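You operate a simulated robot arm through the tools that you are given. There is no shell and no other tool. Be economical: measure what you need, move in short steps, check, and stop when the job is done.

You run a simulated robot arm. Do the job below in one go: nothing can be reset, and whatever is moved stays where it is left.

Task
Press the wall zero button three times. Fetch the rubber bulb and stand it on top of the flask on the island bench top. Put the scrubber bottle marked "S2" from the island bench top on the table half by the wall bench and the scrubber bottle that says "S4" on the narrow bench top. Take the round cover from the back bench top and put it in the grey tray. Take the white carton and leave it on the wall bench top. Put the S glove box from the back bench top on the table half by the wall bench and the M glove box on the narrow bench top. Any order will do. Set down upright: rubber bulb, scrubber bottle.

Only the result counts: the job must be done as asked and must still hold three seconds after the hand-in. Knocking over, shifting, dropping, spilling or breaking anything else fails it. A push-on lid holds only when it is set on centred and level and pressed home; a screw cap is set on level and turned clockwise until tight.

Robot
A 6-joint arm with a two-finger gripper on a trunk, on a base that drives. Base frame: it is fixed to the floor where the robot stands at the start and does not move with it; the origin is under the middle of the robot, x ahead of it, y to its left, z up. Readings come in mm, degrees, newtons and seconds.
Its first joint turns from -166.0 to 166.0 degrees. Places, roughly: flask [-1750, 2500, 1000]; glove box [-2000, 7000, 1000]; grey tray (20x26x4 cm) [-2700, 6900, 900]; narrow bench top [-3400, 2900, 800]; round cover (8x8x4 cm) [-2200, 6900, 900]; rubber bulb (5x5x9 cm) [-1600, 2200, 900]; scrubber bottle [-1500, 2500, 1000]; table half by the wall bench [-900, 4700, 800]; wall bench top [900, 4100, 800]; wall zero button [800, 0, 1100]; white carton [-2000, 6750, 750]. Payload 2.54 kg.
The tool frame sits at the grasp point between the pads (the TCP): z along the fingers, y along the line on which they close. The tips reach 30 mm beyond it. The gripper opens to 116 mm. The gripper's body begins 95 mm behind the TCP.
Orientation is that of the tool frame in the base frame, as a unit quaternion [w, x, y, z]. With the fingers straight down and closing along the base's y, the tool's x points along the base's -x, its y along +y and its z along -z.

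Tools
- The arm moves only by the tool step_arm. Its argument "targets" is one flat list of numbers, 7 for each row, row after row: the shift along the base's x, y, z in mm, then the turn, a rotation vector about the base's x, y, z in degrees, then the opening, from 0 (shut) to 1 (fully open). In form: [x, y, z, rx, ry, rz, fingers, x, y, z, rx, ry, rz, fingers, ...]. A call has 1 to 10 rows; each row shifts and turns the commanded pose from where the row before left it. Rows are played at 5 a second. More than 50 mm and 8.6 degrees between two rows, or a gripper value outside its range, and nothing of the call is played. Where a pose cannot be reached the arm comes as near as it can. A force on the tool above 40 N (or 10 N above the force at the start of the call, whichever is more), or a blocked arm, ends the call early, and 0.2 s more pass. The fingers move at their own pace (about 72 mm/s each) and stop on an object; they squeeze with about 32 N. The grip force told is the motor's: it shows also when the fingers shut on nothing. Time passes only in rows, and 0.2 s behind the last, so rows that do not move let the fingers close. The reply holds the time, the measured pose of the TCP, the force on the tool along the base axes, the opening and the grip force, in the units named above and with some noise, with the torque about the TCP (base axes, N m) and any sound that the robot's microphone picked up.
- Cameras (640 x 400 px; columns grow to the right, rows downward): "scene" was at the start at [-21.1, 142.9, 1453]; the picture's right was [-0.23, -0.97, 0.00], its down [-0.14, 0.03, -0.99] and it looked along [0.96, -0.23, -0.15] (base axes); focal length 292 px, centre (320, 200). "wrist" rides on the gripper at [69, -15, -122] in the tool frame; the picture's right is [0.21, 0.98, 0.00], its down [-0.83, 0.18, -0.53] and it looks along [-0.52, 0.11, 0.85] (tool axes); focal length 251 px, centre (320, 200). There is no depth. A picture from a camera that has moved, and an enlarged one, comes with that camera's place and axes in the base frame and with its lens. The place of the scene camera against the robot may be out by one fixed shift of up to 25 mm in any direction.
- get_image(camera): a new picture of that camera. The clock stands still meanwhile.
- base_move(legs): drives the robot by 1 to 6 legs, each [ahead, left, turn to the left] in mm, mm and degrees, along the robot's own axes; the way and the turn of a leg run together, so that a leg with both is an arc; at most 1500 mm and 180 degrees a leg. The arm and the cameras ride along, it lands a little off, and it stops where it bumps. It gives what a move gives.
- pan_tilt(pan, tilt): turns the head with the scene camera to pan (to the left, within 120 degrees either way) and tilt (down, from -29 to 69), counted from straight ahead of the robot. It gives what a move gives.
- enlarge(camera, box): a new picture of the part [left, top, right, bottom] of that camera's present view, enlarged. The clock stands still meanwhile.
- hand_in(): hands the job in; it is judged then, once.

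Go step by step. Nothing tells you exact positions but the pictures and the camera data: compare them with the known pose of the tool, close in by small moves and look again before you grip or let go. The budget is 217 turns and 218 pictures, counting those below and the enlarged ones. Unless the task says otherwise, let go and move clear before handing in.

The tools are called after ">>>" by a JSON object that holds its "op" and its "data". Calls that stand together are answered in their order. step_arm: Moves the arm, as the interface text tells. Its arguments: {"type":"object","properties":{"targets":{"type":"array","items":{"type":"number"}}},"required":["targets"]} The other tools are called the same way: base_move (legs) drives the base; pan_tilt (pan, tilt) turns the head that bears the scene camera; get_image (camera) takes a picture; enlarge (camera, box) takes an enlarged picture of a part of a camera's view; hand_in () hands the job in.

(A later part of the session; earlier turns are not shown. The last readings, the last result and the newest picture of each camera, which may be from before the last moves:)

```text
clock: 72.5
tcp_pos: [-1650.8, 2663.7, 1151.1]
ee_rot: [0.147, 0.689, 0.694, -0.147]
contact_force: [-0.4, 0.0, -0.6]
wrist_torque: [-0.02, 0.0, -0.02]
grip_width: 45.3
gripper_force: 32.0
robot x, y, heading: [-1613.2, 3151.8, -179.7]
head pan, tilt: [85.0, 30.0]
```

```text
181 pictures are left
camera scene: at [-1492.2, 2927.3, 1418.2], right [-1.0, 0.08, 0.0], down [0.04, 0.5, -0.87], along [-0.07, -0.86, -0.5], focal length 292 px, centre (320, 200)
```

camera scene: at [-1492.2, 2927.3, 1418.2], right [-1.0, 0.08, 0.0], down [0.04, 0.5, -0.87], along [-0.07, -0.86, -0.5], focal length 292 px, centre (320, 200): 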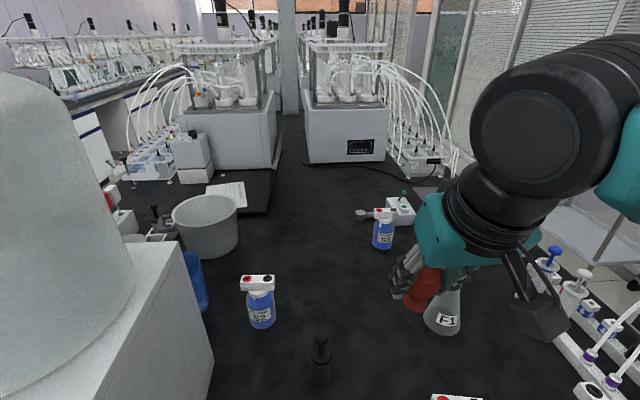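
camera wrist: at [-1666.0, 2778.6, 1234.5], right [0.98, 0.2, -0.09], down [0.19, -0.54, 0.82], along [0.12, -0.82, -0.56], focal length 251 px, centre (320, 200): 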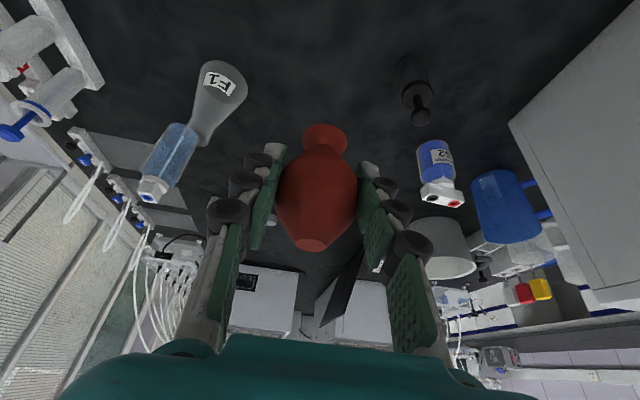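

>>> {"op": "enlarge", "data": {"camera": "wrist", "box": [120, 40, 280, 210]}}

```text
2.35 times, centred on (200, 125) of wrist
camera zoom: at [-1666.0, 2778.6, 1234.5], right [0.98, 0.2, -0.09], down [0.19, -0.54, 0.82], along [0.12, -0.82, -0.56], focal length 592 px, centre (602, 376)
```

zoom: 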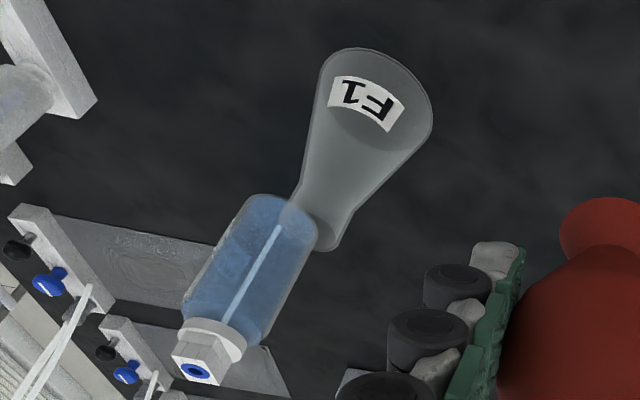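

The flask's top appears to be near z≈1000 at about (-1797, 2520). I'll take a second wrist view from another spot to pin it down.

>>> {"op": "step_arm", "data": {"targets": [-10, -35, 10, 0, 0, 0, 0.2, -10, -35, 10, 0, 0, 0, 0.2, -10, -35, 10, 0, 0, 0, 0.2, -10, 0, 0, 0, 0, 0, 0.2, 0, 0, 0, 0, 0, 0, 0.2]}}

>>> {"op": "enlarge", "data": {"camera": "wrist", "box": [140, 0, 340, 125]}}

```text
clock: 73.7
tcp_pos: [-1687.5, 2560.0, 1182.7]
ee_rot: [0.147, 0.69, 0.693, -0.147]
contact_force: [-1.2, 0.2, -1.3]
wrist_torque: [-0.01, -0.03, -0.01]
grip_width: 45.4
gripper_force: 32.6
robot x, y, heading: [-1617.4, 3150.2, -179.8]
head pan, tilt: [85.0, 30.0]
```

```text
3.20 times, centred on (240, 62) of wrist
camera zoom: at [-1703.2, 2674.4, 1266.1], right [0.98, 0.2, -0.09], down [0.19, -0.54, 0.82], along [0.12, -0.82, -0.56], focal length 805 px, centre (576, 640)
```

zoom: 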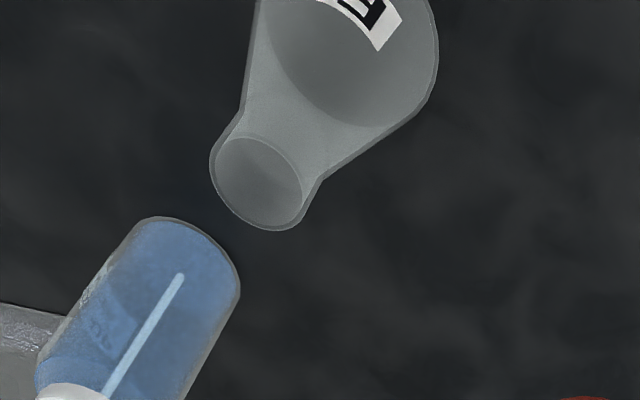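

The rim comes out at about (-1804, 2513, 995). I'll bring the bulb over it, staying above.

>>> {"op": "step_arm", "data": {"targets": [-39, -16, 0, 0, 0, 0, 0.2, -39, -16, 0, 0, 0, 0, 0.2, -39, -15, 0, 0, 0, 0, 0.2, 0, 0, -34, 0, 0, 0, 0.2, 0, 0, -34, 0, 0, 0, 0.2, 0, 0, -34, 0, 0, 0, 0.2, 0, 0, 0, 0, 0, 0, 0.2]}}

>>> {"op": "enlarge", "data": {"camera": "wrist", "box": [240, 60, 400, 180]}}

>>> {"op": "get_image", "data": {"camera": "scene"}}

```text
clock: 75.3
tcp_pos: [-1804.4, 2511.6, 1079.7]
ee_rot: [0.146, 0.691, 0.693, -0.147]
contact_force: [0.0, 0.3, -0.1]
wrist_torque: [0.01, -0.01, 0.0]
grip_width: 45.5
gripper_force: 32.2
robot x, y, heading: [-1611.2, 3151.3, -179.6]
head pan, tilt: [85.0, 30.0]
```

```text
3.33 times, centred on (320, 120) of wrist
camera zoom: at [-1820.3, 2626.9, 1162.7], right [0.98, 0.2, -0.09], down [0.19, -0.54, 0.82], along [0.12, -0.82, -0.56], focal length 838 px, centre (320, 467)
```

zoom: 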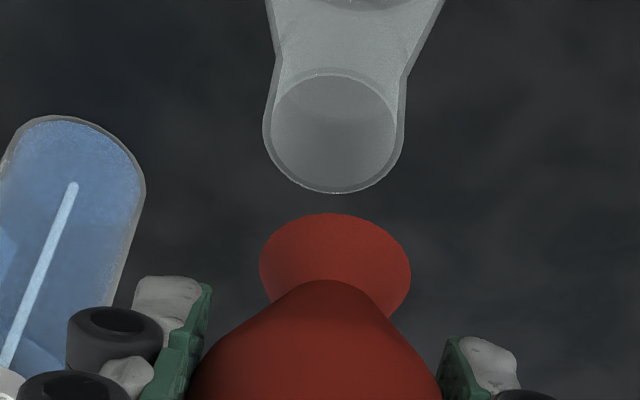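

```text
177 pictures are left
camera scene: at [-1492.2, 2927.3, 1418.2], right [-1.0, 0.08, 0.0], down [0.04, 0.5, -0.87], along [-0.07, -0.86, -0.5], focal length 292 px, centre (320, 200)
```

scene: 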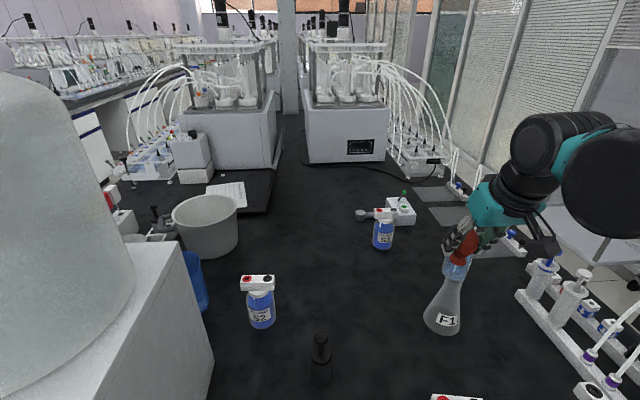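

The rim triangulates to (-1808, 2509, 988). I'll shift 5 mm in x, lower 20 mm, and compare the ellipses.

>>> {"op": "step_arm", "data": {"targets": [-5, 0, -10, 0, 0, 0, 0.2, 0, 0, -12, 0, 0, 0, 0.2, 0, 0, 0, 0, 0, 0, 0.2]}}

>>> {"op": "enlarge", "data": {"camera": "wrist", "box": [240, 60, 400, 180]}}

>>> {"op": "enlarge", "data": {"camera": "scene", "box": [400, 210, 520, 340]}}

```text
clock: 76.1
tcp_pos: [-1811.9, 2511.3, 1057.1]
ee_rot: [0.147, 0.69, 0.693, -0.148]
contact_force: [0.1, 0.0, -2.2]
wrist_torque: [-0.01, 0.04, 0.0]
grip_width: 45.0
gripper_force: 32.3
robot x, y, heading: [-1616.4, 3154.2, -179.7]
head pan, tilt: [85.0, 30.0]
```

```text
3.33 times, centred on (320, 120) of wrist
camera zoom: at [-1827.5, 2625.9, 1141.2], right [0.98, 0.2, -0.09], down [0.19, -0.54, 0.82], along [0.12, -0.82, -0.56], focal length 838 px, centre (320, 467)
```

zoom: 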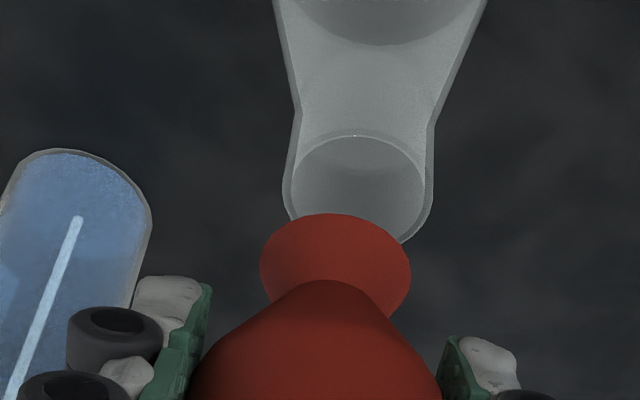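

```text
3.08 times, centred on (460, 275) of scene
camera zoom: at [-1492.2, 2927.3, 1418.2], right [-1.0, 0.08, 0.0], down [0.04, 0.5, -0.87], along [-0.07, -0.86, -0.5], focal length 898 px, centre (-111, -31)
```

zoom: 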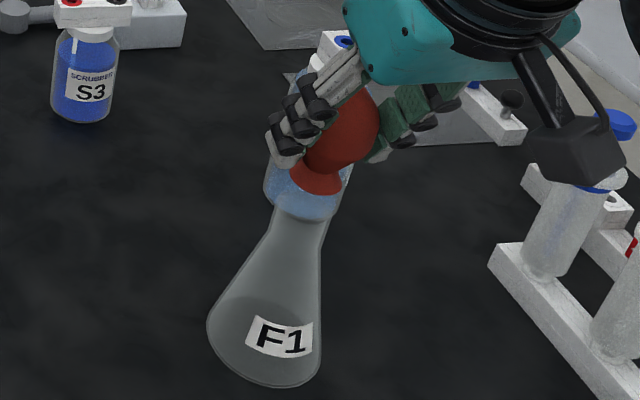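

The bulb's flange sits about 9 mm too far south and looks tipped about 5°. I'll correct both and check again.

>>> {"op": "step_arm", "data": {"targets": [2, 3, 0, 5, 0, 0, 0.2, 0, 0, 0, 0, 0, 0, 0.2]}}

>>> {"op": "enlarge", "data": {"camera": "wrist", "box": [240, 60, 400, 180]}}

>>> {"op": "get_image", "data": {"camera": "wrist"}}

```text
clock: 76.7
tcp_pos: [-1808.9, 2514.6, 1056.1]
ee_rot: [0.116, 0.696, 0.699, -0.117]
contact_force: [-0.4, -0.1, -0.3]
wrist_torque: [0.0, 0.02, 0.01]
grip_width: 45.5
gripper_force: 32.3
robot x, y, heading: [-1615.6, 3155.8, -179.6]
head pan, tilt: [85.0, 30.0]
```

```text
3.33 times, centred on (320, 120) of wrist
camera zoom: at [-1824.9, 2622.0, 1150.5], right [0.98, 0.21, -0.07], down [0.19, -0.61, 0.77], along [0.12, -0.77, -0.63], focal length 838 px, centre (320, 467)
```

zoom: 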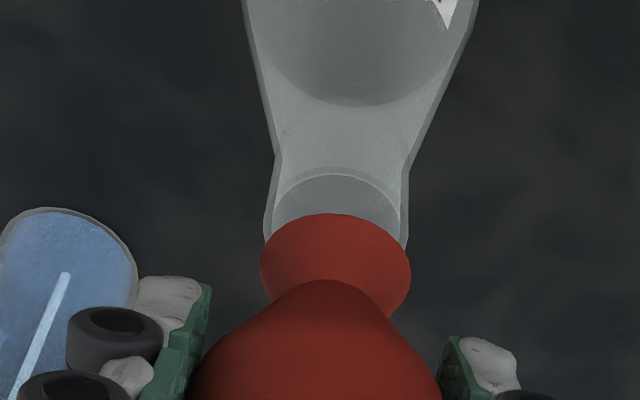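

```text
173 pictures are left
camera wrist: at [-1824.9, 2622.0, 1150.5], right [0.98, 0.21, -0.07], down [0.19, -0.61, 0.77], along [0.12, -0.77, -0.63], focal length 251 px, centre (320, 200)
```

wrist: 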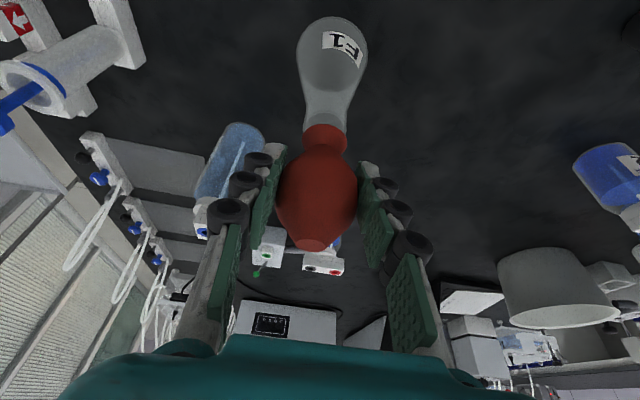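

Now the bulb and rim line up within about 2 mm. I'll lower slowly towards contact.

>>> {"op": "step_arm", "data": {"targets": [0, 0, -8, 0, 0, 0, 0.2, 0, 0, -3, 0, 0, 0, 0.2, 0, 0, 0, 0, 0, 0, 0.2]}}

>>> {"op": "enlarge", "data": {"camera": "wrist", "box": [240, 60, 400, 180]}}

>>> {"op": "enlarge", "data": {"camera": "scene", "box": [420, 220, 500, 280]}}

```text
clock: 77.5
tcp_pos: [-1810.0, 2515.6, 1046.8]
ee_rot: [0.117, 0.695, 0.699, -0.118]
contact_force: [-0.9, -0.7, 0.1]
wrist_torque: [0.06, 0.02, 0.03]
grip_width: 45.2
gripper_force: 31.6
robot x, y, heading: [-1615.8, 3152.9, -179.8]
head pan, tilt: [85.0, 30.0]
```

```text
3.33 times, centred on (320, 120) of wrist
camera zoom: at [-1824.5, 2623.0, 1139.6], right [0.98, 0.21, -0.07], down [0.19, -0.61, 0.77], along [0.12, -0.77, -0.63], focal length 838 px, centre (320, 467)
```

zoom: 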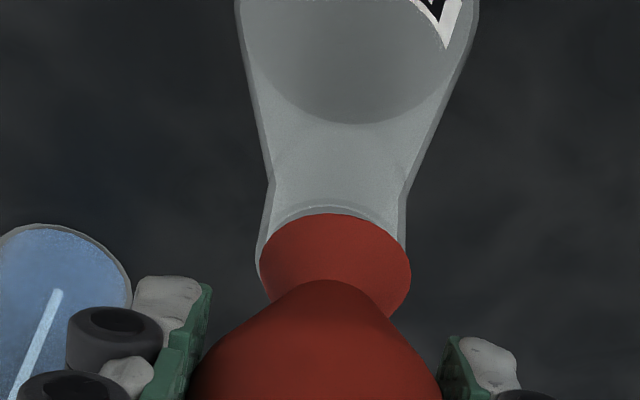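

```text
6.67 times, centred on (460, 250) of scene
camera zoom: at [-1492.2, 2927.3, 1418.2], right [-1.0, 0.08, 0.0], down [0.04, 0.5, -0.87], along [-0.07, -0.86, -0.5], focal length 1945 px, centre (-613, -133)
```

zoom: 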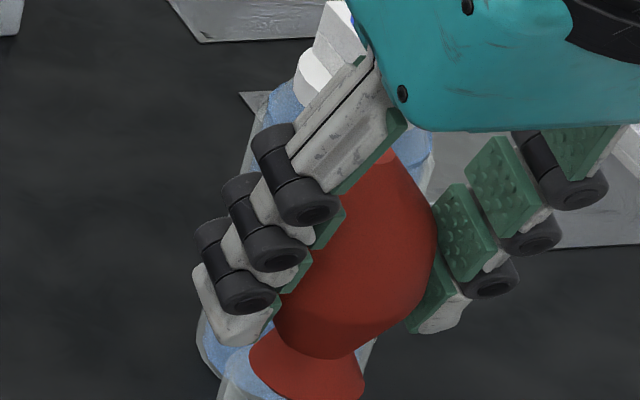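

They're nearly coincident. I'll lower in 2 mm steps until contact.

>>> {"op": "step_arm", "data": {"targets": [0, 1, -2, 0, 0, 0, 0.2, 0, 0, -2, 0, 0, 0, 0.2, 0, 0, 0, 0, 0, 0, 0.2]}}

>>> {"op": "enlarge", "data": {"camera": "wrist", "box": [240, 60, 400, 180]}}

```text
clock: 78.3
tcp_pos: [-1808.5, 2517.7, 1043.0]
ee_rot: [0.116, 0.696, 0.699, -0.117]
contact_force: [0.6, -0.2, -0.9]
wrist_torque: [0.02, -0.02, 0.0]
grip_width: 45.2
gripper_force: 31.9
robot x, y, heading: [-1614.3, 3154.6, -179.4]
head pan, tilt: [85.0, 30.0]
```

```text
3.33 times, centred on (320, 120) of wrist
camera zoom: at [-1823.9, 2624.1, 1135.5], right [0.98, 0.21, -0.07], down [0.19, -0.61, 0.77], along [0.12, -0.77, -0.63], focal length 838 px, centre (320, 467)
```

zoom: 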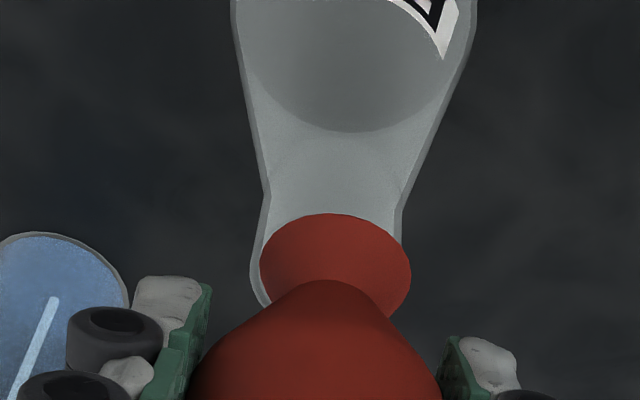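

>>> {"op": "step_arm", "data": {"targets": [-1.5, 1, -2, 0, 0, 0, 0.2, 0, 0, -1.5, 0, 0, 0, 0.2, 0, 0, 0, 0, 0, 0, 0.2]}}

>>> {"op": "enlarge", "data": {"camera": "wrist", "box": [240, 60, 400, 180]}}

```text
clock: 79.1
tcp_pos: [-1809.3, 2517.7, 1039.3]
ee_rot: [0.116, 0.696, 0.699, -0.117]
contact_force: [-0.1, -1.7, -0.7]
wrist_torque: [0.01, -0.02, 0.03]
grip_width: 45.5
gripper_force: 32.0
robot x, y, heading: [-1611.2, 3151.9, -179.9]
head pan, tilt: [85.0, 30.0]
```

```text
3.33 times, centred on (320, 120) of wrist
camera zoom: at [-1825.5, 2624.7, 1132.7], right [0.98, 0.21, -0.07], down [0.19, -0.61, 0.77], along [0.12, -0.77, -0.63], focal length 838 px, centre (320, 467)
```

zoom: 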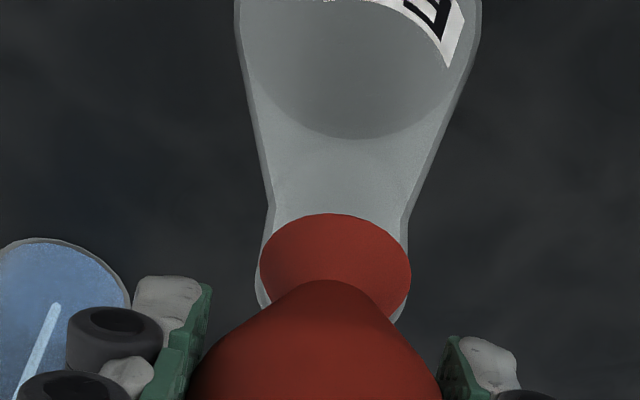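

The flange is now about 4 mm too far north of the rim centre. I'll correct that and lower further.

>>> {"op": "step_arm", "data": {"targets": [0, -4, 0, 0, 0, 0, 0.2, 0, 0, -1.5, 0, 0, 0, 0.2, 0, 0, 0, 0, 0, 0, 0.2]}}

>>> {"op": "enlarge", "data": {"camera": "wrist", "box": [240, 60, 400, 180]}}

```text
clock: 79.9
tcp_pos: [-1811.9, 2515.0, 1038.8]
ee_rot: [0.118, 0.695, 0.699, -0.117]
contact_force: [0.3, 0.2, 17.1]
wrist_torque: [-0.27, 0.05, 0.0]
grip_width: 45.2
gripper_force: 31.7
robot x, y, heading: [-1613.3, 3154.1, -179.7]
head pan, tilt: [85.0, 30.0]
```

```text
3.33 times, centred on (320, 120) of wrist
camera zoom: at [-1826.1, 2621.1, 1131.2], right [0.98, 0.21, -0.07], down [0.19, -0.61, 0.77], along [0.12, -0.77, -0.63], focal length 838 px, centre (320, 467)
```

zoom: 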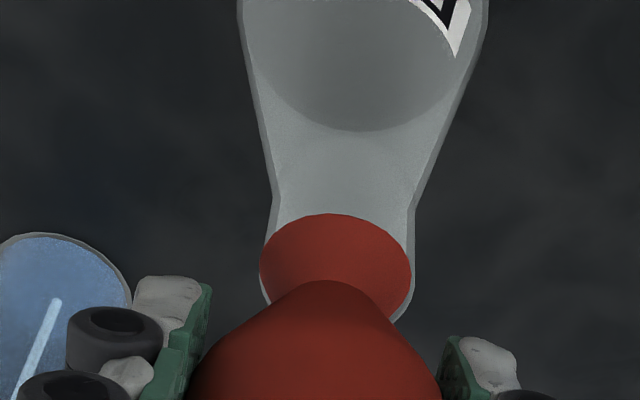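

There's 17 N of contact, and the torque says the south edge touches first, so I over-corrected the tilt. I'll raise slightly, take back some of the tilt, and lower again.

>>> {"op": "step_arm", "data": {"targets": [0, 0, 2, 0, 0, 0, 0.2, 0, 2.5, 0, -3, 0, 0, 0.2, 0, 0, -1.5, 0, 0, 0, 0.2, 0, 0, 0, 0, 0, 0, 0.2]}}

>>> {"op": "step_arm", "data": {"targets": [0, 0, -1, 0, 0, 0, 0.2, 0, 0, 0, 0, 0, 0, 0.2]}}

>>> {"op": "enlarge", "data": {"camera": "wrist", "box": [240, 60, 400, 180]}}

```text
clock: 80.9
tcp_pos: [-1809.7, 2515.8, 1039.1]
ee_rot: [0.134, 0.693, 0.696, -0.135]
contact_force: [0.1, -0.4, -1.2]
wrist_torque: [0.01, 0.0, 0.01]
grip_width: 45.1
gripper_force: 32.1
robot x, y, heading: [-1615.8, 3151.4, -179.8]
head pan, tilt: [85.0, 30.0]
```

```text
clock: 81.5
tcp_pos: [-1809.1, 2516.4, 1038.2]
ee_rot: [0.134, 0.693, 0.696, -0.135]
contact_force: [-0.1, 0.0, 0.1]
wrist_torque: [0.01, 0.01, -0.03]
grip_width: 45.1
gripper_force: 32.6
robot x, y, heading: [-1612.6, 3155.6, -179.7]
head pan, tilt: [85.0, 30.0]
```

```text
3.33 times, centred on (320, 120) of wrist
camera zoom: at [-1825.4, 2627.7, 1125.2], right [0.98, 0.2, -0.08], down [0.19, -0.56, 0.8], along [0.12, -0.8, -0.59], focal length 838 px, centre (320, 467)
```

zoom: 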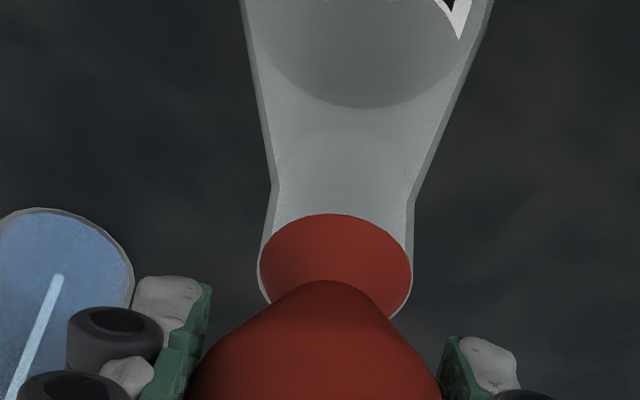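

>>> {"op": "step_arm", "data": {"targets": [0, 0, -1, 0, 0, 0, 0.2, 0, 0, -0.5, 0, 0, 0, 0.2, 0, 0, 0, 0, 0, 0, 0.2]}}

>>> {"op": "enlarge", "data": {"camera": "scene", "box": [410, 220, 500, 340]}}

```text
clock: 82.3
tcp_pos: [-1809.7, 2517.9, 1037.5]
ee_rot: [0.135, 0.692, 0.696, -0.135]
contact_force: [1.8, -4.2, 21.5]
wrist_torque: [-0.59, -0.01, 0.07]
grip_width: 45.2
gripper_force: 32.0
robot x, y, heading: [-1615.1, 3154.5, -179.7]
head pan, tilt: [85.0, 30.0]
```

```text
3.33 times, centred on (455, 280) of scene
camera zoom: at [-1491.9, 2927.8, 1418.3], right [-1.0, 0.08, 0.0], down [0.04, 0.5, -0.87], along [-0.07, -0.86, -0.5], focal length 972 px, centre (-130, -67)
```

zoom: 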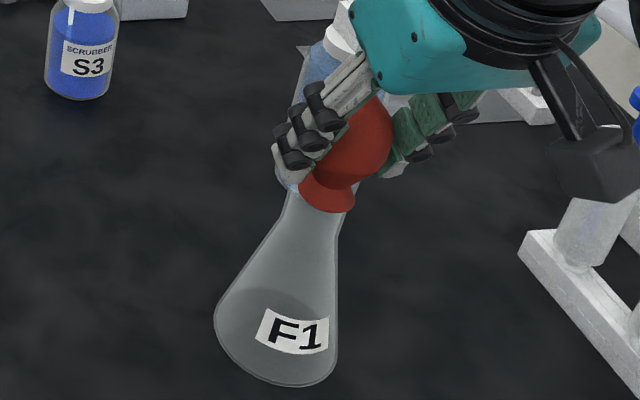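

The bulb is seated on the rim. I'll ease off half a millimetre and open.

>>> {"op": "step_arm", "data": {"targets": [0, 0, 0.7, 0, 0, 0, 0.2, 0, 0, 0, 0, 0, 0, 0.42, 0, 0, 0, 0, 0, 0, 0.5, 0, 0, 0, 0, 0, 0, 0.6, 0, 0, 0, 0, 0, 0, 0.65]}}

>>> {"op": "get_image", "data": {"camera": "wrist"}}

>>> {"op": "enlarge", "data": {"camera": "scene", "box": [410, 220, 500, 340]}}

```text
clock: 83.5
tcp_pos: [-1811.1, 2516.6, 1037.0]
ee_rot: [0.135, 0.692, 0.696, -0.136]
contact_force: [0.4, 0.2, 0.6]
wrist_torque: [-0.04, -0.03, 0.0]
grip_width: 75.6
gripper_force: 0.0
robot x, y, heading: [-1613.0, 3155.9, -179.7]
head pan, tilt: [85.0, 30.0]
```

```text
165 pictures are left
camera wrist: at [-1825.9, 2628.5, 1124.1], right [0.98, 0.2, -0.08], down [0.19, -0.56, 0.8], along [0.12, -0.8, -0.59], focal length 251 px, centre (320, 200)
```

wrist: 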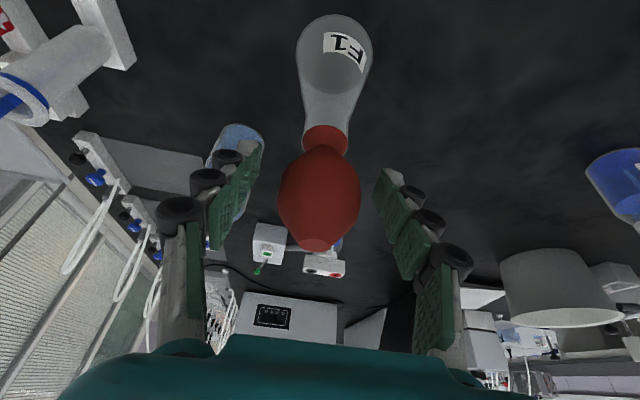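

```text
3.33 times, centred on (455, 280) of scene
camera zoom: at [-1492.2, 2927.3, 1418.2], right [-1.0, 0.08, 0.0], down [0.04, 0.5, -0.87], along [-0.07, -0.86, -0.5], focal length 972 px, centre (-130, -67)
```

zoom: 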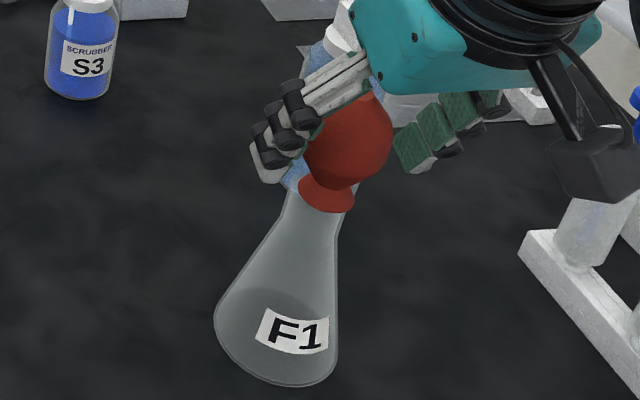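

The bulb stands on the flask. I'll withdraw along the tool axis and then straighten the tool.

>>> {"op": "step_arm", "data": {"targets": [0, 14, 33, 0, 0, 0, 0.65, 0, 14, 33, 0, 0, 0, 0.65, 0, 14, 33, 0, 0, 0, 0.65, 0, 14, 33, 0, 0, 0, 0.65, 20, 20, 20, 7, 0, 0, 0.65, 20, 20, 20, 7, 0, 0, 0.65, 20, 20, 20, 8, 0, 0, 0.65, 0, 0, 0, 0, 0, 0, 0.65]}}

>>> {"op": "get_image", "data": {"camera": "wrist"}}

>>> {"op": "get_image", "data": {"camera": "scene"}}

```text
clock: 85.3
tcp_pos: [-1749.7, 2632.8, 1226.8]
ee_rot: [0.0, 0.706, 0.709, 0.0]
contact_force: [-0.7, -0.7, -0.3]
wrist_torque: [0.0, -0.04, 0.0]
grip_width: 75.3
gripper_force: 0.1
robot x, y, heading: [-1615.1, 3151.1, -179.7]
head pan, tilt: [85.0, 30.0]
```

```text
163 pictures are left
camera wrist: at [-1763.8, 2704.0, 1349.1], right [0.98, 0.22, 0.0], down [0.19, -0.83, 0.53], along [0.12, -0.52, -0.85], focal length 251 px, centre (320, 200)
```

wrist: 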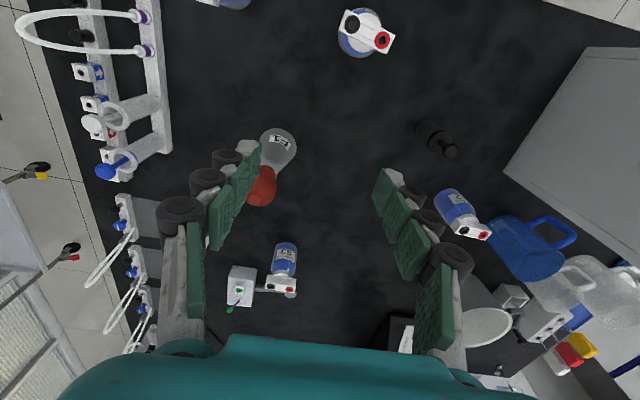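

```text
162 pictures are left
camera scene: at [-1492.2, 2927.3, 1418.2], right [-1.0, 0.08, 0.0], down [0.04, 0.5, -0.87], along [-0.07, -0.86, -0.5], focal length 292 px, centre (320, 200)
```

scene: 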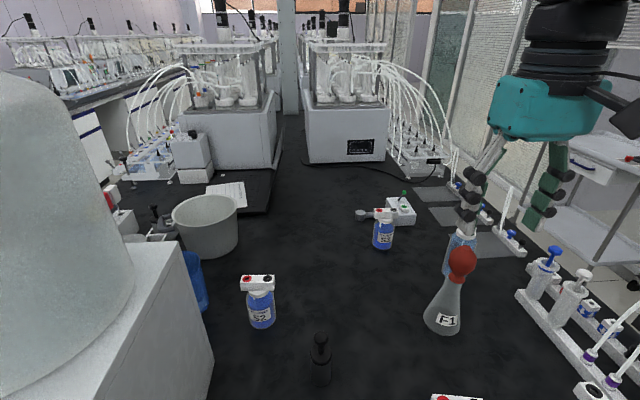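

The bulb stands cleanly. Next is S4, whose bar runs at about -14° from +x near (-1705, 2735); I'll rotate the gripper so it closes across the bar.

>>> {"op": "step_arm", "data": {"targets": [5, 12, -6, 0, 0, 8.4, 0.9, 5, 12, -6, 0, 0, 8.4, 0.9, 5, 12, -6, 0, 0, 8.4, 0.9, 5, 12, -6, 0, 0, 8.4, 0.9, 5, 12, -6, 0, 0, 8.4, 0.9, 5, 12, -6, 0, 0, 8.4, 0.9, 5, 12, -6, 0, 0, 8.4, 0.9, 5, 12, -6, 0, 0, 8.4, 0.9, 5, 12, -6, 0, 0, 8.4, 0.9, 0, 0, 0, 0, 0, 0, 0.9]}}

>>> {"op": "get_image", "data": {"camera": "wrist"}}

```text
clock: 87.5
tcp_pos: [-1703.3, 2739.5, 1173.9]
ee_rot: [0.0, 0.121, 0.993, 0.0]
contact_force: [-0.8, 0.5, 0.8]
wrist_torque: [0.0, -0.01, 0.01]
grip_width: 104.5
gripper_force: 0.2
robot x, y, heading: [-1617.1, 3151.5, -179.2]
head pan, tilt: [85.0, 30.0]
```

```text
161 pictures are left
camera wrist: at [-1774.6, 2744.0, 1295.1], right [0.03, 1.0, 0.0], down [0.85, -0.02, 0.53], along [0.53, -0.02, -0.85], focal length 251 px, centre (320, 200)
```

wrist: 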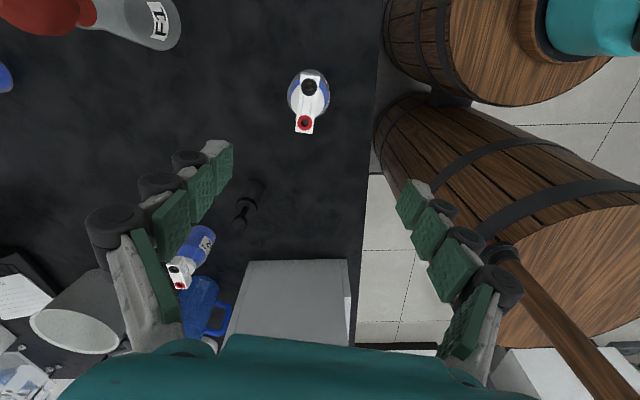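

S4's bar centre comes out at about (-1715, 2726) with its top near z≈1000. I'll align over it and descend partway.

>>> {"op": "step_arm", "data": {"targets": [-4, -5, -35, 0, 0, 2.4, 1, -4, -5, -35, 0, 0, 0, 1, -4, -4, -30, 0, 0, 0, 1, 0, 0, 0, 0, 0, 0, 1]}}

>>> {"op": "get_image", "data": {"camera": "wrist"}}

>>> {"op": "pan_tilt", "data": {"pan": 95, "tilt": 50}}

>>> {"op": "get_image", "data": {"camera": "scene"}}

```text
clock: 88.5
tcp_pos: [-1717.6, 2726.6, 1076.9]
ee_rot: [0.0, 0.102, 0.995, 0.0]
contact_force: [0.4, -0.8, -0.3]
wrist_torque: [0.01, 0.0, 0.01]
grip_width: 115.9
gripper_force: 0.0
robot x, y, heading: [-1610.1, 3153.7, -179.9]
head pan, tilt: [85.0, 30.0]
```

```text
160 pictures are left
camera wrist: at [-1788.7, 2728.7, 1198.4], right [-0.01, 1.0, 0.0], down [0.85, 0.01, 0.53], along [0.53, 0.01, -0.85], focal length 251 px, centre (320, 200)
```

wrist: 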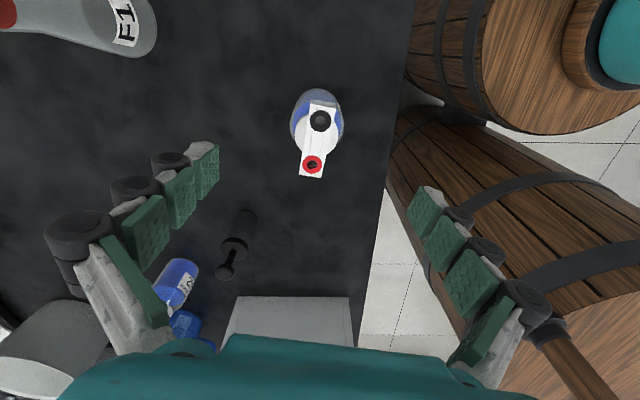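

```text
clock: 89.3
tcp_pos: [-1717.3, 2726.9, 1076.5]
ee_rot: [0.001, 0.102, 0.995, 0.001]
contact_force: [-0.4, 0.3, -0.2]
wrist_torque: [0.02, -0.01, 0.02]
grip_width: 116.0
gripper_force: 0.1
robot x, y, heading: [-1611.4, 3156.6, -179.9]
head pan, tilt: [95.0, 50.0]
```

```text
159 pictures are left
camera scene: at [-1477.7, 2940.8, 1388.8], right [-1.0, -0.09, 0.0], down [-0.07, 0.76, -0.64], along [0.06, -0.64, -0.77], focal length 292 px, centre (320, 200)
```

scene: 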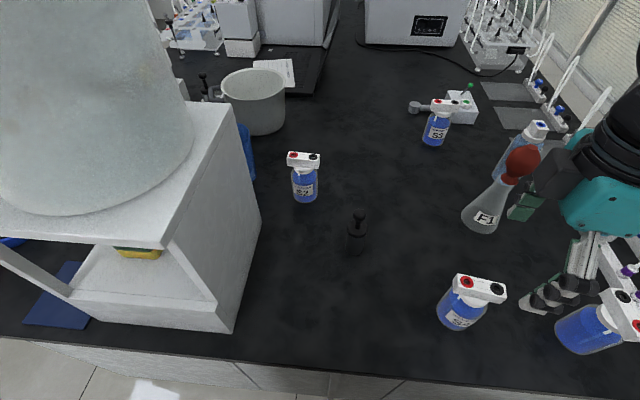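

The fingers straddle S4 correctly. I'll go down to the body at z≈920 and check before closing.

>>> {"op": "step_arm", "data": {"targets": [0, 0, -40, 0, 0, 0, 1, 1, 0, -40, 0, 0, 0, 1, 1, 0, -38, 0, 0, 0, 1, 0, 0, -38, 0, 0, 0, 1, 0, 0, 0, 0, 0, 0, 1]}}

>>> {"op": "get_image", "data": {"camera": "wrist"}}

>>> {"op": "enlarge", "data": {"camera": "scene", "box": [400, 220, 600, 380]}}

```text
clock: 90.5
tcp_pos: [-1712.1, 2727.4, 919.2]
ee_rot: [0.0, 0.102, 0.995, -0.001]
contact_force: [0.2, 0.5, 0.3]
wrist_torque: [0.01, -0.03, 0.01]
grip_width: 116.2
gripper_force: 0.0
robot x, y, heading: [-1611.0, 3150.6, -179.8]
head pan, tilt: [95.0, 50.0]
```

```text
158 pictures are left
camera wrist: at [-1783.2, 2728.5, 1042.4], right [-0.01, 1.0, 0.0], down [0.85, 0.01, 0.53], along [0.53, 0.01, -0.85], focal length 251 px, centre (320, 200)
```

wrist: 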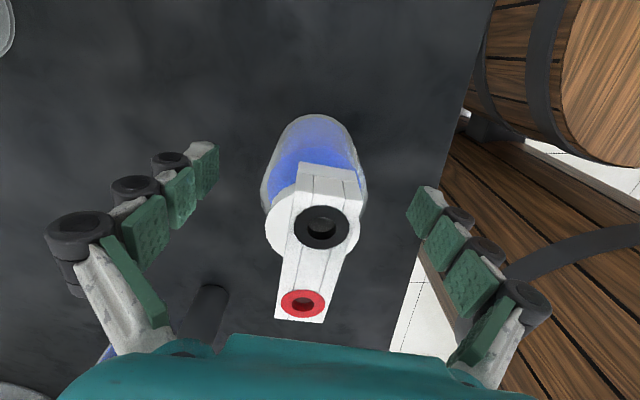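

```text
2.50 times, centred on (500, 300) of scene
camera zoom: at [-1477.6, 2940.8, 1388.7], right [-1.0, -0.09, 0.0], down [-0.07, 0.76, -0.64], along [0.06, -0.64, -0.77], focal length 729 px, centre (-130, -50)
```

zoom: 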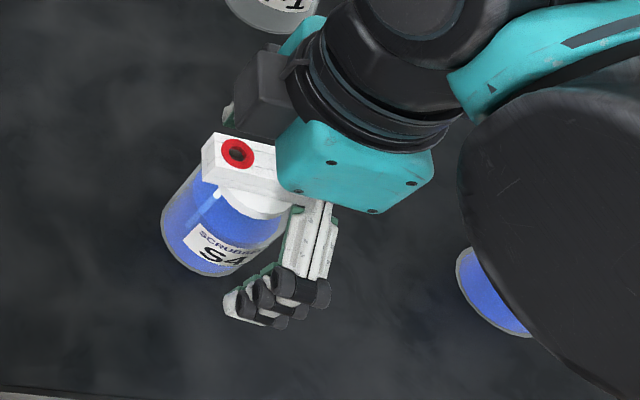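

The bottle is centred between the fingers. I'll close on its body.

>>> {"op": "step_arm", "data": {"targets": [3, -1, 0, 0, 0, 0, 0.8, 0, 0, 0, 0, 0, 0, 0.5, 0, 0, 0, 0, 0, 0, 0.4, 0, 0, 0, 0, 0, 0, 0.3, 0, 0, 0, 0, 0, 0, 0.3]}}

>>> {"op": "step_arm", "data": {"targets": [0, 0, 10, 0, 0, 0, 0.3, 0, 0, 20, 0, 0, 0, 0.3, 0, 0, 30, 0, 0, 0, 0.3]}}

>>> {"op": "get_image", "data": {"camera": "wrist"}}

```text
clock: 91.7
tcp_pos: [-1710.5, 2725.5, 918.9]
ee_rot: [0.0, 0.102, 0.995, 0.0]
contact_force: [-0.9, -2.4, 6.6]
wrist_torque: [-0.08, 0.01, 0.05]
grip_width: 58.0
gripper_force: 32.0
robot x, y, heading: [-1614.7, 3150.5, -179.7]
head pan, tilt: [95.0, 50.0]
```

```text
clock: 92.5
tcp_pos: [-1712.2, 2725.8, 981.1]
ee_rot: [0.0, 0.101, 0.995, 0.0]
contact_force: [-0.9, 0.3, -3.0]
wrist_torque: [0.01, 0.0, 0.01]
grip_width: 57.8
gripper_force: 31.9
robot x, y, heading: [-1614.9, 3152.1, -179.7]
head pan, tilt: [95.0, 50.0]
```

```text
156 pictures are left
camera wrist: at [-1783.2, 2726.6, 1103.2], right [-0.01, 1.0, 0.0], down [0.85, 0.01, 0.53], along [0.53, 0.01, -0.85], focal length 251 px, centre (320, 200)
```

wrist: 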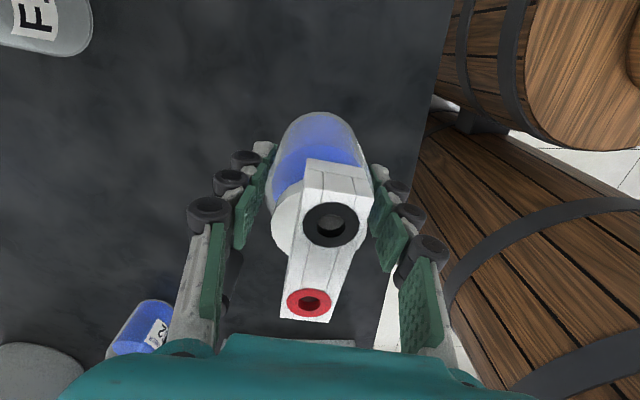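

S4 is lifted. I'll raise it and swing the arm to the front for driving.

>>> {"op": "step_arm", "data": {"targets": [0, 0, 45, 0, 0, 0, 0.3, 0, 0, 45, 0, 0, 0, 0.3, 0, 0, 45, 0, 0, 0, 0.3, 0, 0, 45, 0, 0, 0, 0.3, -46, 16.5, 0, 0, 0, -6.4, 0.3, -43.6, 21.4, 0, 0, 0, -6.4, 0.3, -40.6, 26, 0, 0, 0, -6.4, 0.3, -37.1, 30.1, 0, 0, 0, -6.4, 0.3]}}

>>> {"op": "step_arm", "data": {"targets": [-33.3, 33.9, 0, 0, 0, -6.4, 0.3, -29.1, 37.2, 0, 0, 0, -6.4, 0.3, -24.6, 39.9, 0, 0, 0, -6.4, 0.3, -19.7, 42.1, 0, 0, 0, -6.4, 0.3, -14.8, 43.7, 0, 0, 0, -6.4, 0.3, -9.8, 44.8, 0, 0, 0, -6.4, 0.3, -4.6, 45.3, 0, 0, 0, -6.4, 0.3, 0, 44.9, 0, 0, 0, -6.4, 0.3]}}

>>> {"op": "pan_tilt", "data": {"pan": 20, "tilt": 25}}

>>> {"op": "get_image", "data": {"camera": "scene"}}

```text
clock: 94.3
tcp_pos: [-1878.3, 2817.3, 1156.2]
ee_rot: [0.0, 0.321, 0.947, 0.0]
contact_force: [-0.2, 0.1, -3.9]
wrist_torque: [0.01, 0.04, 0.0]
grip_width: 58.1
gripper_force: 31.9
robot x, y, heading: [-1614.4, 3151.9, -179.6]
head pan, tilt: [95.0, 50.0]
```

```text
clock: 96.1
tcp_pos: [-2017.1, 3150.2, 1158.6]
ee_rot: [-0.001, 0.698, 0.716, 0.0]
contact_force: [0.0, 0.2, -5.0]
wrist_torque: [-0.02, 0.03, -0.01]
grip_width: 57.8
gripper_force: 32.2
robot x, y, heading: [-1613.2, 3155.6, -179.6]
head pan, tilt: [95.0, 50.0]
```

```text
clock: 97.6
tcp_pos: [-2017.0, 3148.3, 1160.4]
ee_rot: [0.0, 0.698, 0.716, 0.0]
contact_force: [0.8, -0.5, -4.5]
wrist_torque: [0.04, 0.03, 0.02]
grip_width: 57.6
gripper_force: 32.3
robot x, y, heading: [-1617.9, 3152.0, -180.0]
head pan, tilt: [20.0, 25.0]
```

```text
155 pictures are left
camera scene: at [-1571.2, 2985.6, 1426.2], right [-0.35, 0.94, 0.0], down [0.4, 0.15, -0.91], along [-0.85, -0.31, -0.42], focal length 292 px, centre (320, 200)
```

scene: 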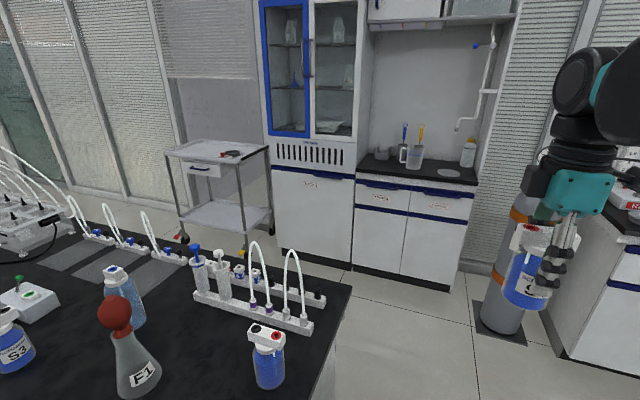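

The narrow bench front is at about x=-3180, y 2640..3250, with its front-left free. I'll drive ahead 950 mm.

>>> {"op": "base_move", "data": {"legs": [[950, 0, 0]]}}

>>> {"op": "get_image", "data": {"camera": "scene"}}

>>> {"op": "get_image", "data": {"camera": "wrist"}}

```text
clock: 102.5
tcp_pos: [-2948.3, 3147.5, 1159.3]
ee_rot: [0.0, 0.699, 0.715, 0.001]
contact_force: [-0.3, -0.1, -3.9]
wrist_torque: [-0.02, 0.02, -0.02]
grip_width: 57.5
gripper_force: 31.6
robot x, y, heading: [-2543.7, 3149.7, -180.0]
head pan, tilt: [20.0, 25.0]
```

```text
154 pictures are left
camera scene: at [-2503.2, 2982.9, 1426.2], right [-0.34, 0.94, 0.0], down [0.4, 0.15, -0.91], along [-0.85, -0.31, -0.42], focal length 292 px, centre (320, 200)
```

scene: 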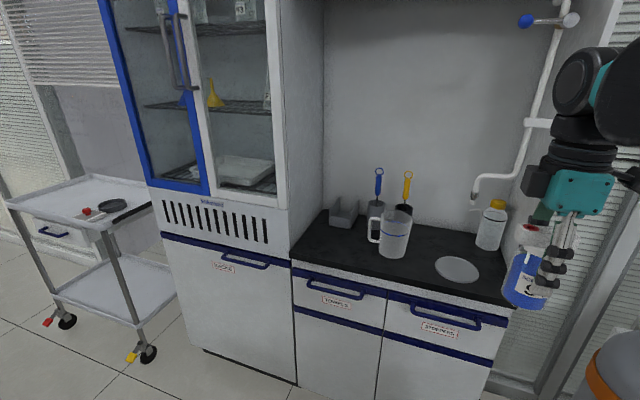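

```text
153 pictures are left
camera wrist: at [-2965.1, 3218.6, 1282.0], right [0.97, 0.24, 0.0], down [0.2, -0.82, 0.53], along [0.13, -0.52, -0.85], focal length 251 px, centre (320, 200)
```

wrist: 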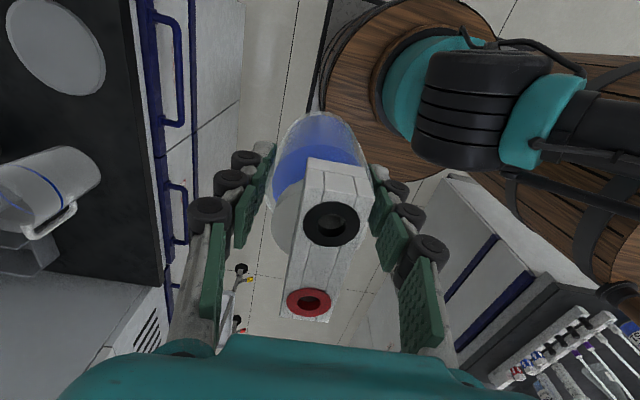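

The narrow bench top is at z≈820 with its front edge at x≈-3237. I'll move 150 mm nearer and take S4 over a free spot at about (-3290, 2880), turning the gripper to close along y.

>>> {"op": "base_move", "data": {"legs": [[150, 0, 0]]}}

>>> {"op": "step_arm", "data": {"targets": [-5, -30, 0, 0, 0, -8.5, 0.3, -5, -30, 0, 0, 0, -8.5, 0.3, -10, -30, 0, 0, 0, -8.5, 0.3, -20, -30, 0, 0, 0, -8.5, 0.3, -25, -30, 0, 0, 0, -8.5, 0.3, -25, -30, 0, 0, 0, -8.5, 0.3, -25, -30, 0, 0, 0, -8.5, 0.3, -25, -30, 0, 0, 0, -8.5, 0.3, -25, -25, 0, 0, 0, -8.5, 0.3, -15, 0, 0, 0, 0, -8.5, 0.3]}}

>>> {"op": "get_image", "data": {"camera": "wrist"}}

>>> {"op": "get_image", "data": {"camera": "scene"}}

```text
clock: 103.8
tcp_pos: [-3098.4, 3147.0, 1159.9]
ee_rot: [0.0, 0.698, 0.716, 0.0]
contact_force: [0.5, -0.2, -4.6]
wrist_torque: [-0.02, 0.0, -0.01]
grip_width: 57.6
gripper_force: 32.2
robot x, y, heading: [-2694.3, 3151.9, -179.7]
head pan, tilt: [20.0, 25.0]
```

```text
clock: 106.0
tcp_pos: [-3275.0, 2881.1, 1157.2]
ee_rot: [0.0, 0.999, 0.055, 0.0]
contact_force: [0.0, 0.7, -4.0]
wrist_torque: [-0.05, 0.03, 0.0]
grip_width: 57.8
gripper_force: 32.2
robot x, y, heading: [-2697.6, 3151.9, -179.8]
head pan, tilt: [20.0, 25.0]
```

```text
152 pictures are left
camera wrist: at [-3209.0, 2905.6, 1280.0], right [0.32, -0.95, 0.0], down [-0.8, -0.27, 0.53], along [-0.51, -0.17, -0.85], focal length 251 px, centre (320, 200)
```

wrist: 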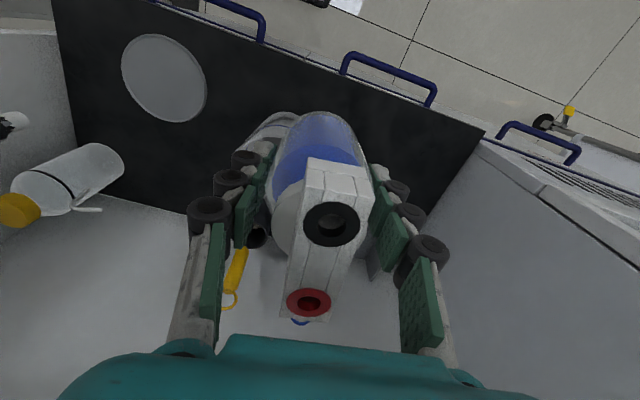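

```text
151 pictures are left
camera scene: at [-2652.3, 2982.6, 1426.2], right [-0.34, 0.94, 0.0], down [0.4, 0.15, -0.91], along [-0.85, -0.31, -0.42], focal length 292 px, centre (320, 200)
```

scene: 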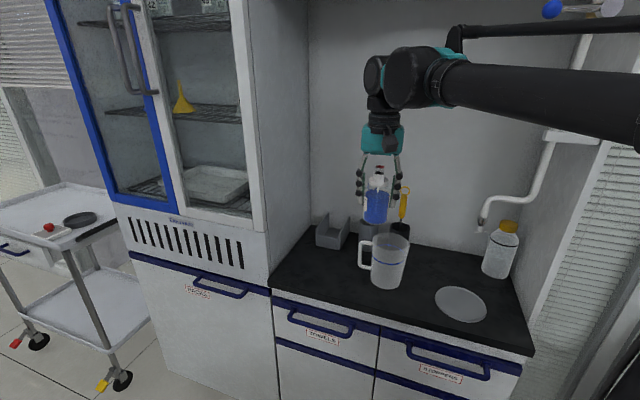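

The jug is too close to that spot, so I'll set S4 at about (-3288, 3035) between the jug and the drain cover.

>>> {"op": "step_arm", "data": {"targets": [-3, 40, 0, 0, 0, -4, 0.3, -3, 40, 0, 0, 0, -3, 0.3, -4, 40, -10, 0, 0, 0, 0.3, -3, 34, -20, 0, 0, 0, 0.3, 0, 0, -40, 0, 0, 0, 0.3, 0, 0, 0, 0, 0, 0, 0.3]}}

>>> {"op": "get_image", "data": {"camera": "wrist"}}

>>> {"op": "get_image", "data": {"camera": "scene"}}

```text
clock: 107.4
tcp_pos: [-3290.2, 3038.8, 1090.6]
ee_rot: [0.0, 1.0, -0.005, 0.0]
contact_force: [0.6, -0.1, -4.4]
wrist_torque: [0.0, 0.04, 0.01]
grip_width: 58.0
gripper_force: 31.7
robot x, y, heading: [-2698.3, 3148.9, -179.7]
head pan, tilt: [20.0, 25.0]
```

```text
150 pictures are left
camera wrist: at [-3221.0, 3054.7, 1211.9], right [0.2, -0.98, 0.0], down [-0.83, -0.17, 0.53], along [-0.52, -0.11, -0.85], focal length 251 px, centre (320, 200)
```

wrist: 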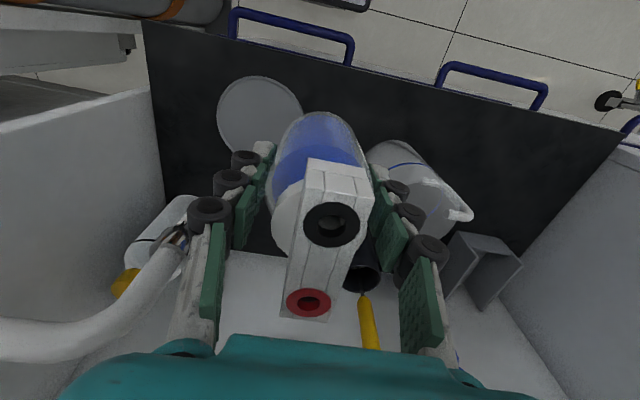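

```text
149 pictures are left
camera scene: at [-2652.5, 2982.5, 1426.2], right [-0.34, 0.94, 0.0], down [0.4, 0.15, -0.91], along [-0.85, -0.31, -0.42], focal length 292 px, centre (320, 200)
```

scene: 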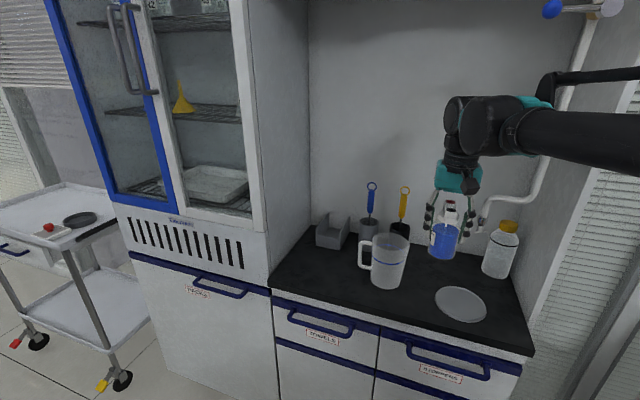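

From the wrist view the drain cover is nearer than I took it, so I'll shift to y≈3002 and lower S4.

>>> {"op": "step_arm", "data": {"targets": [-5, -37, 0, 0, 0, 0, 0.3, 0, 0, -45, 0, 0, 0, 0.3, 0, 0, -45, 0, 0, 0, 0.3, 0, 0, -45, 0, 0, 0, 0.3, 0, 0, -35, 0, 0, 0, 0.3, 0, 0, 0, 0, 0, 0, 0.3]}}

>>> {"op": "get_image", "data": {"camera": "wrist"}}

>>> {"op": "get_image", "data": {"camera": "scene"}}

```text
clock: 108.8
tcp_pos: [-3292.3, 2996.9, 917.9]
ee_rot: [-0.001, 1.0, -0.005, -0.001]
contact_force: [-4.4, -3.0, 20.8]
wrist_torque: [-0.08, 0.19, 0.11]
grip_width: 58.1
gripper_force: 31.8
robot x, y, heading: [-2694.8, 3146.5, -180.1]
head pan, tilt: [20.0, 25.0]
```

```text
148 pictures are left
camera wrist: at [-3224.0, 3012.9, 1040.3], right [0.2, -0.98, 0.0], down [-0.83, -0.17, 0.53], along [-0.52, -0.11, -0.84], focal length 251 px, centre (320, 200)
```

wrist: 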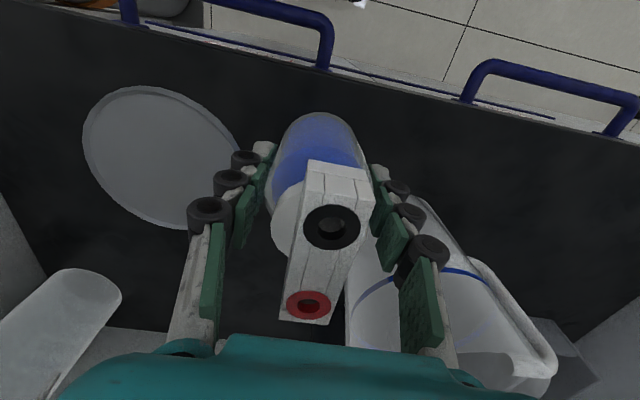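

```text
147 pictures are left
camera scene: at [-2652.0, 2982.6, 1426.2], right [-0.34, 0.94, 0.0], down [0.4, 0.15, -0.91], along [-0.85, -0.31, -0.42], focal length 292 px, centre (320, 200)
```

scene: 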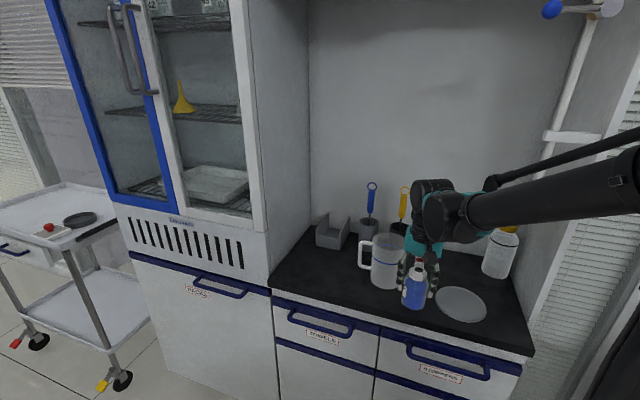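

Contact came at TCP z=918, so this bench is also at about 850. S4 stands on it, and I'll open only moderately because of the jug.

>>> {"op": "step_arm", "data": {"targets": [0, 0, 1, 0, 0, 0, 0.3, 0, 0, 0, 0, 0, 0, 0.55, 0, 0, 0, 0, 0, 0, 0.62, 0, 0, 0, 0, 0, 0, 0.62, 0, 0, 0, 0, 0, 0, 0.62]}}

>>> {"op": "get_image", "data": {"camera": "wrist"}}

```text
clock: 110.0
tcp_pos: [-3294.1, 2997.1, 919.3]
ee_rot: [0.0, 1.0, -0.005, -0.001]
contact_force: [0.1, 0.1, -0.8]
wrist_torque: [0.04, 0.02, -0.02]
grip_width: 71.7
gripper_force: 0.1
robot x, y, heading: [-2693.7, 3149.4, -179.5]
head pan, tilt: [20.0, 25.0]
```

```text
146 pictures are left
camera wrist: at [-3225.0, 3013.8, 1041.7], right [0.2, -0.98, 0.0], down [-0.83, -0.17, 0.53], along [-0.52, -0.11, -0.85], focal length 251 px, centre (320, 200)
```

wrist: 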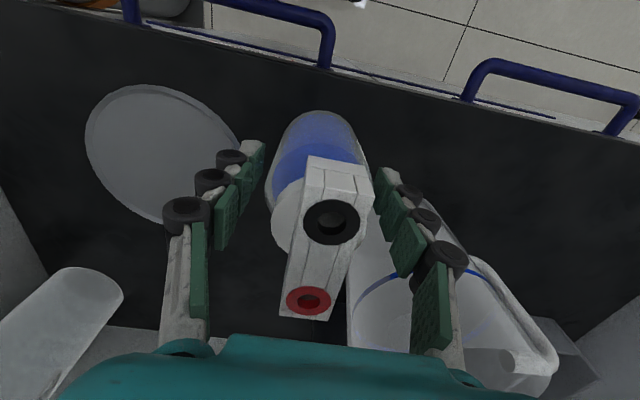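

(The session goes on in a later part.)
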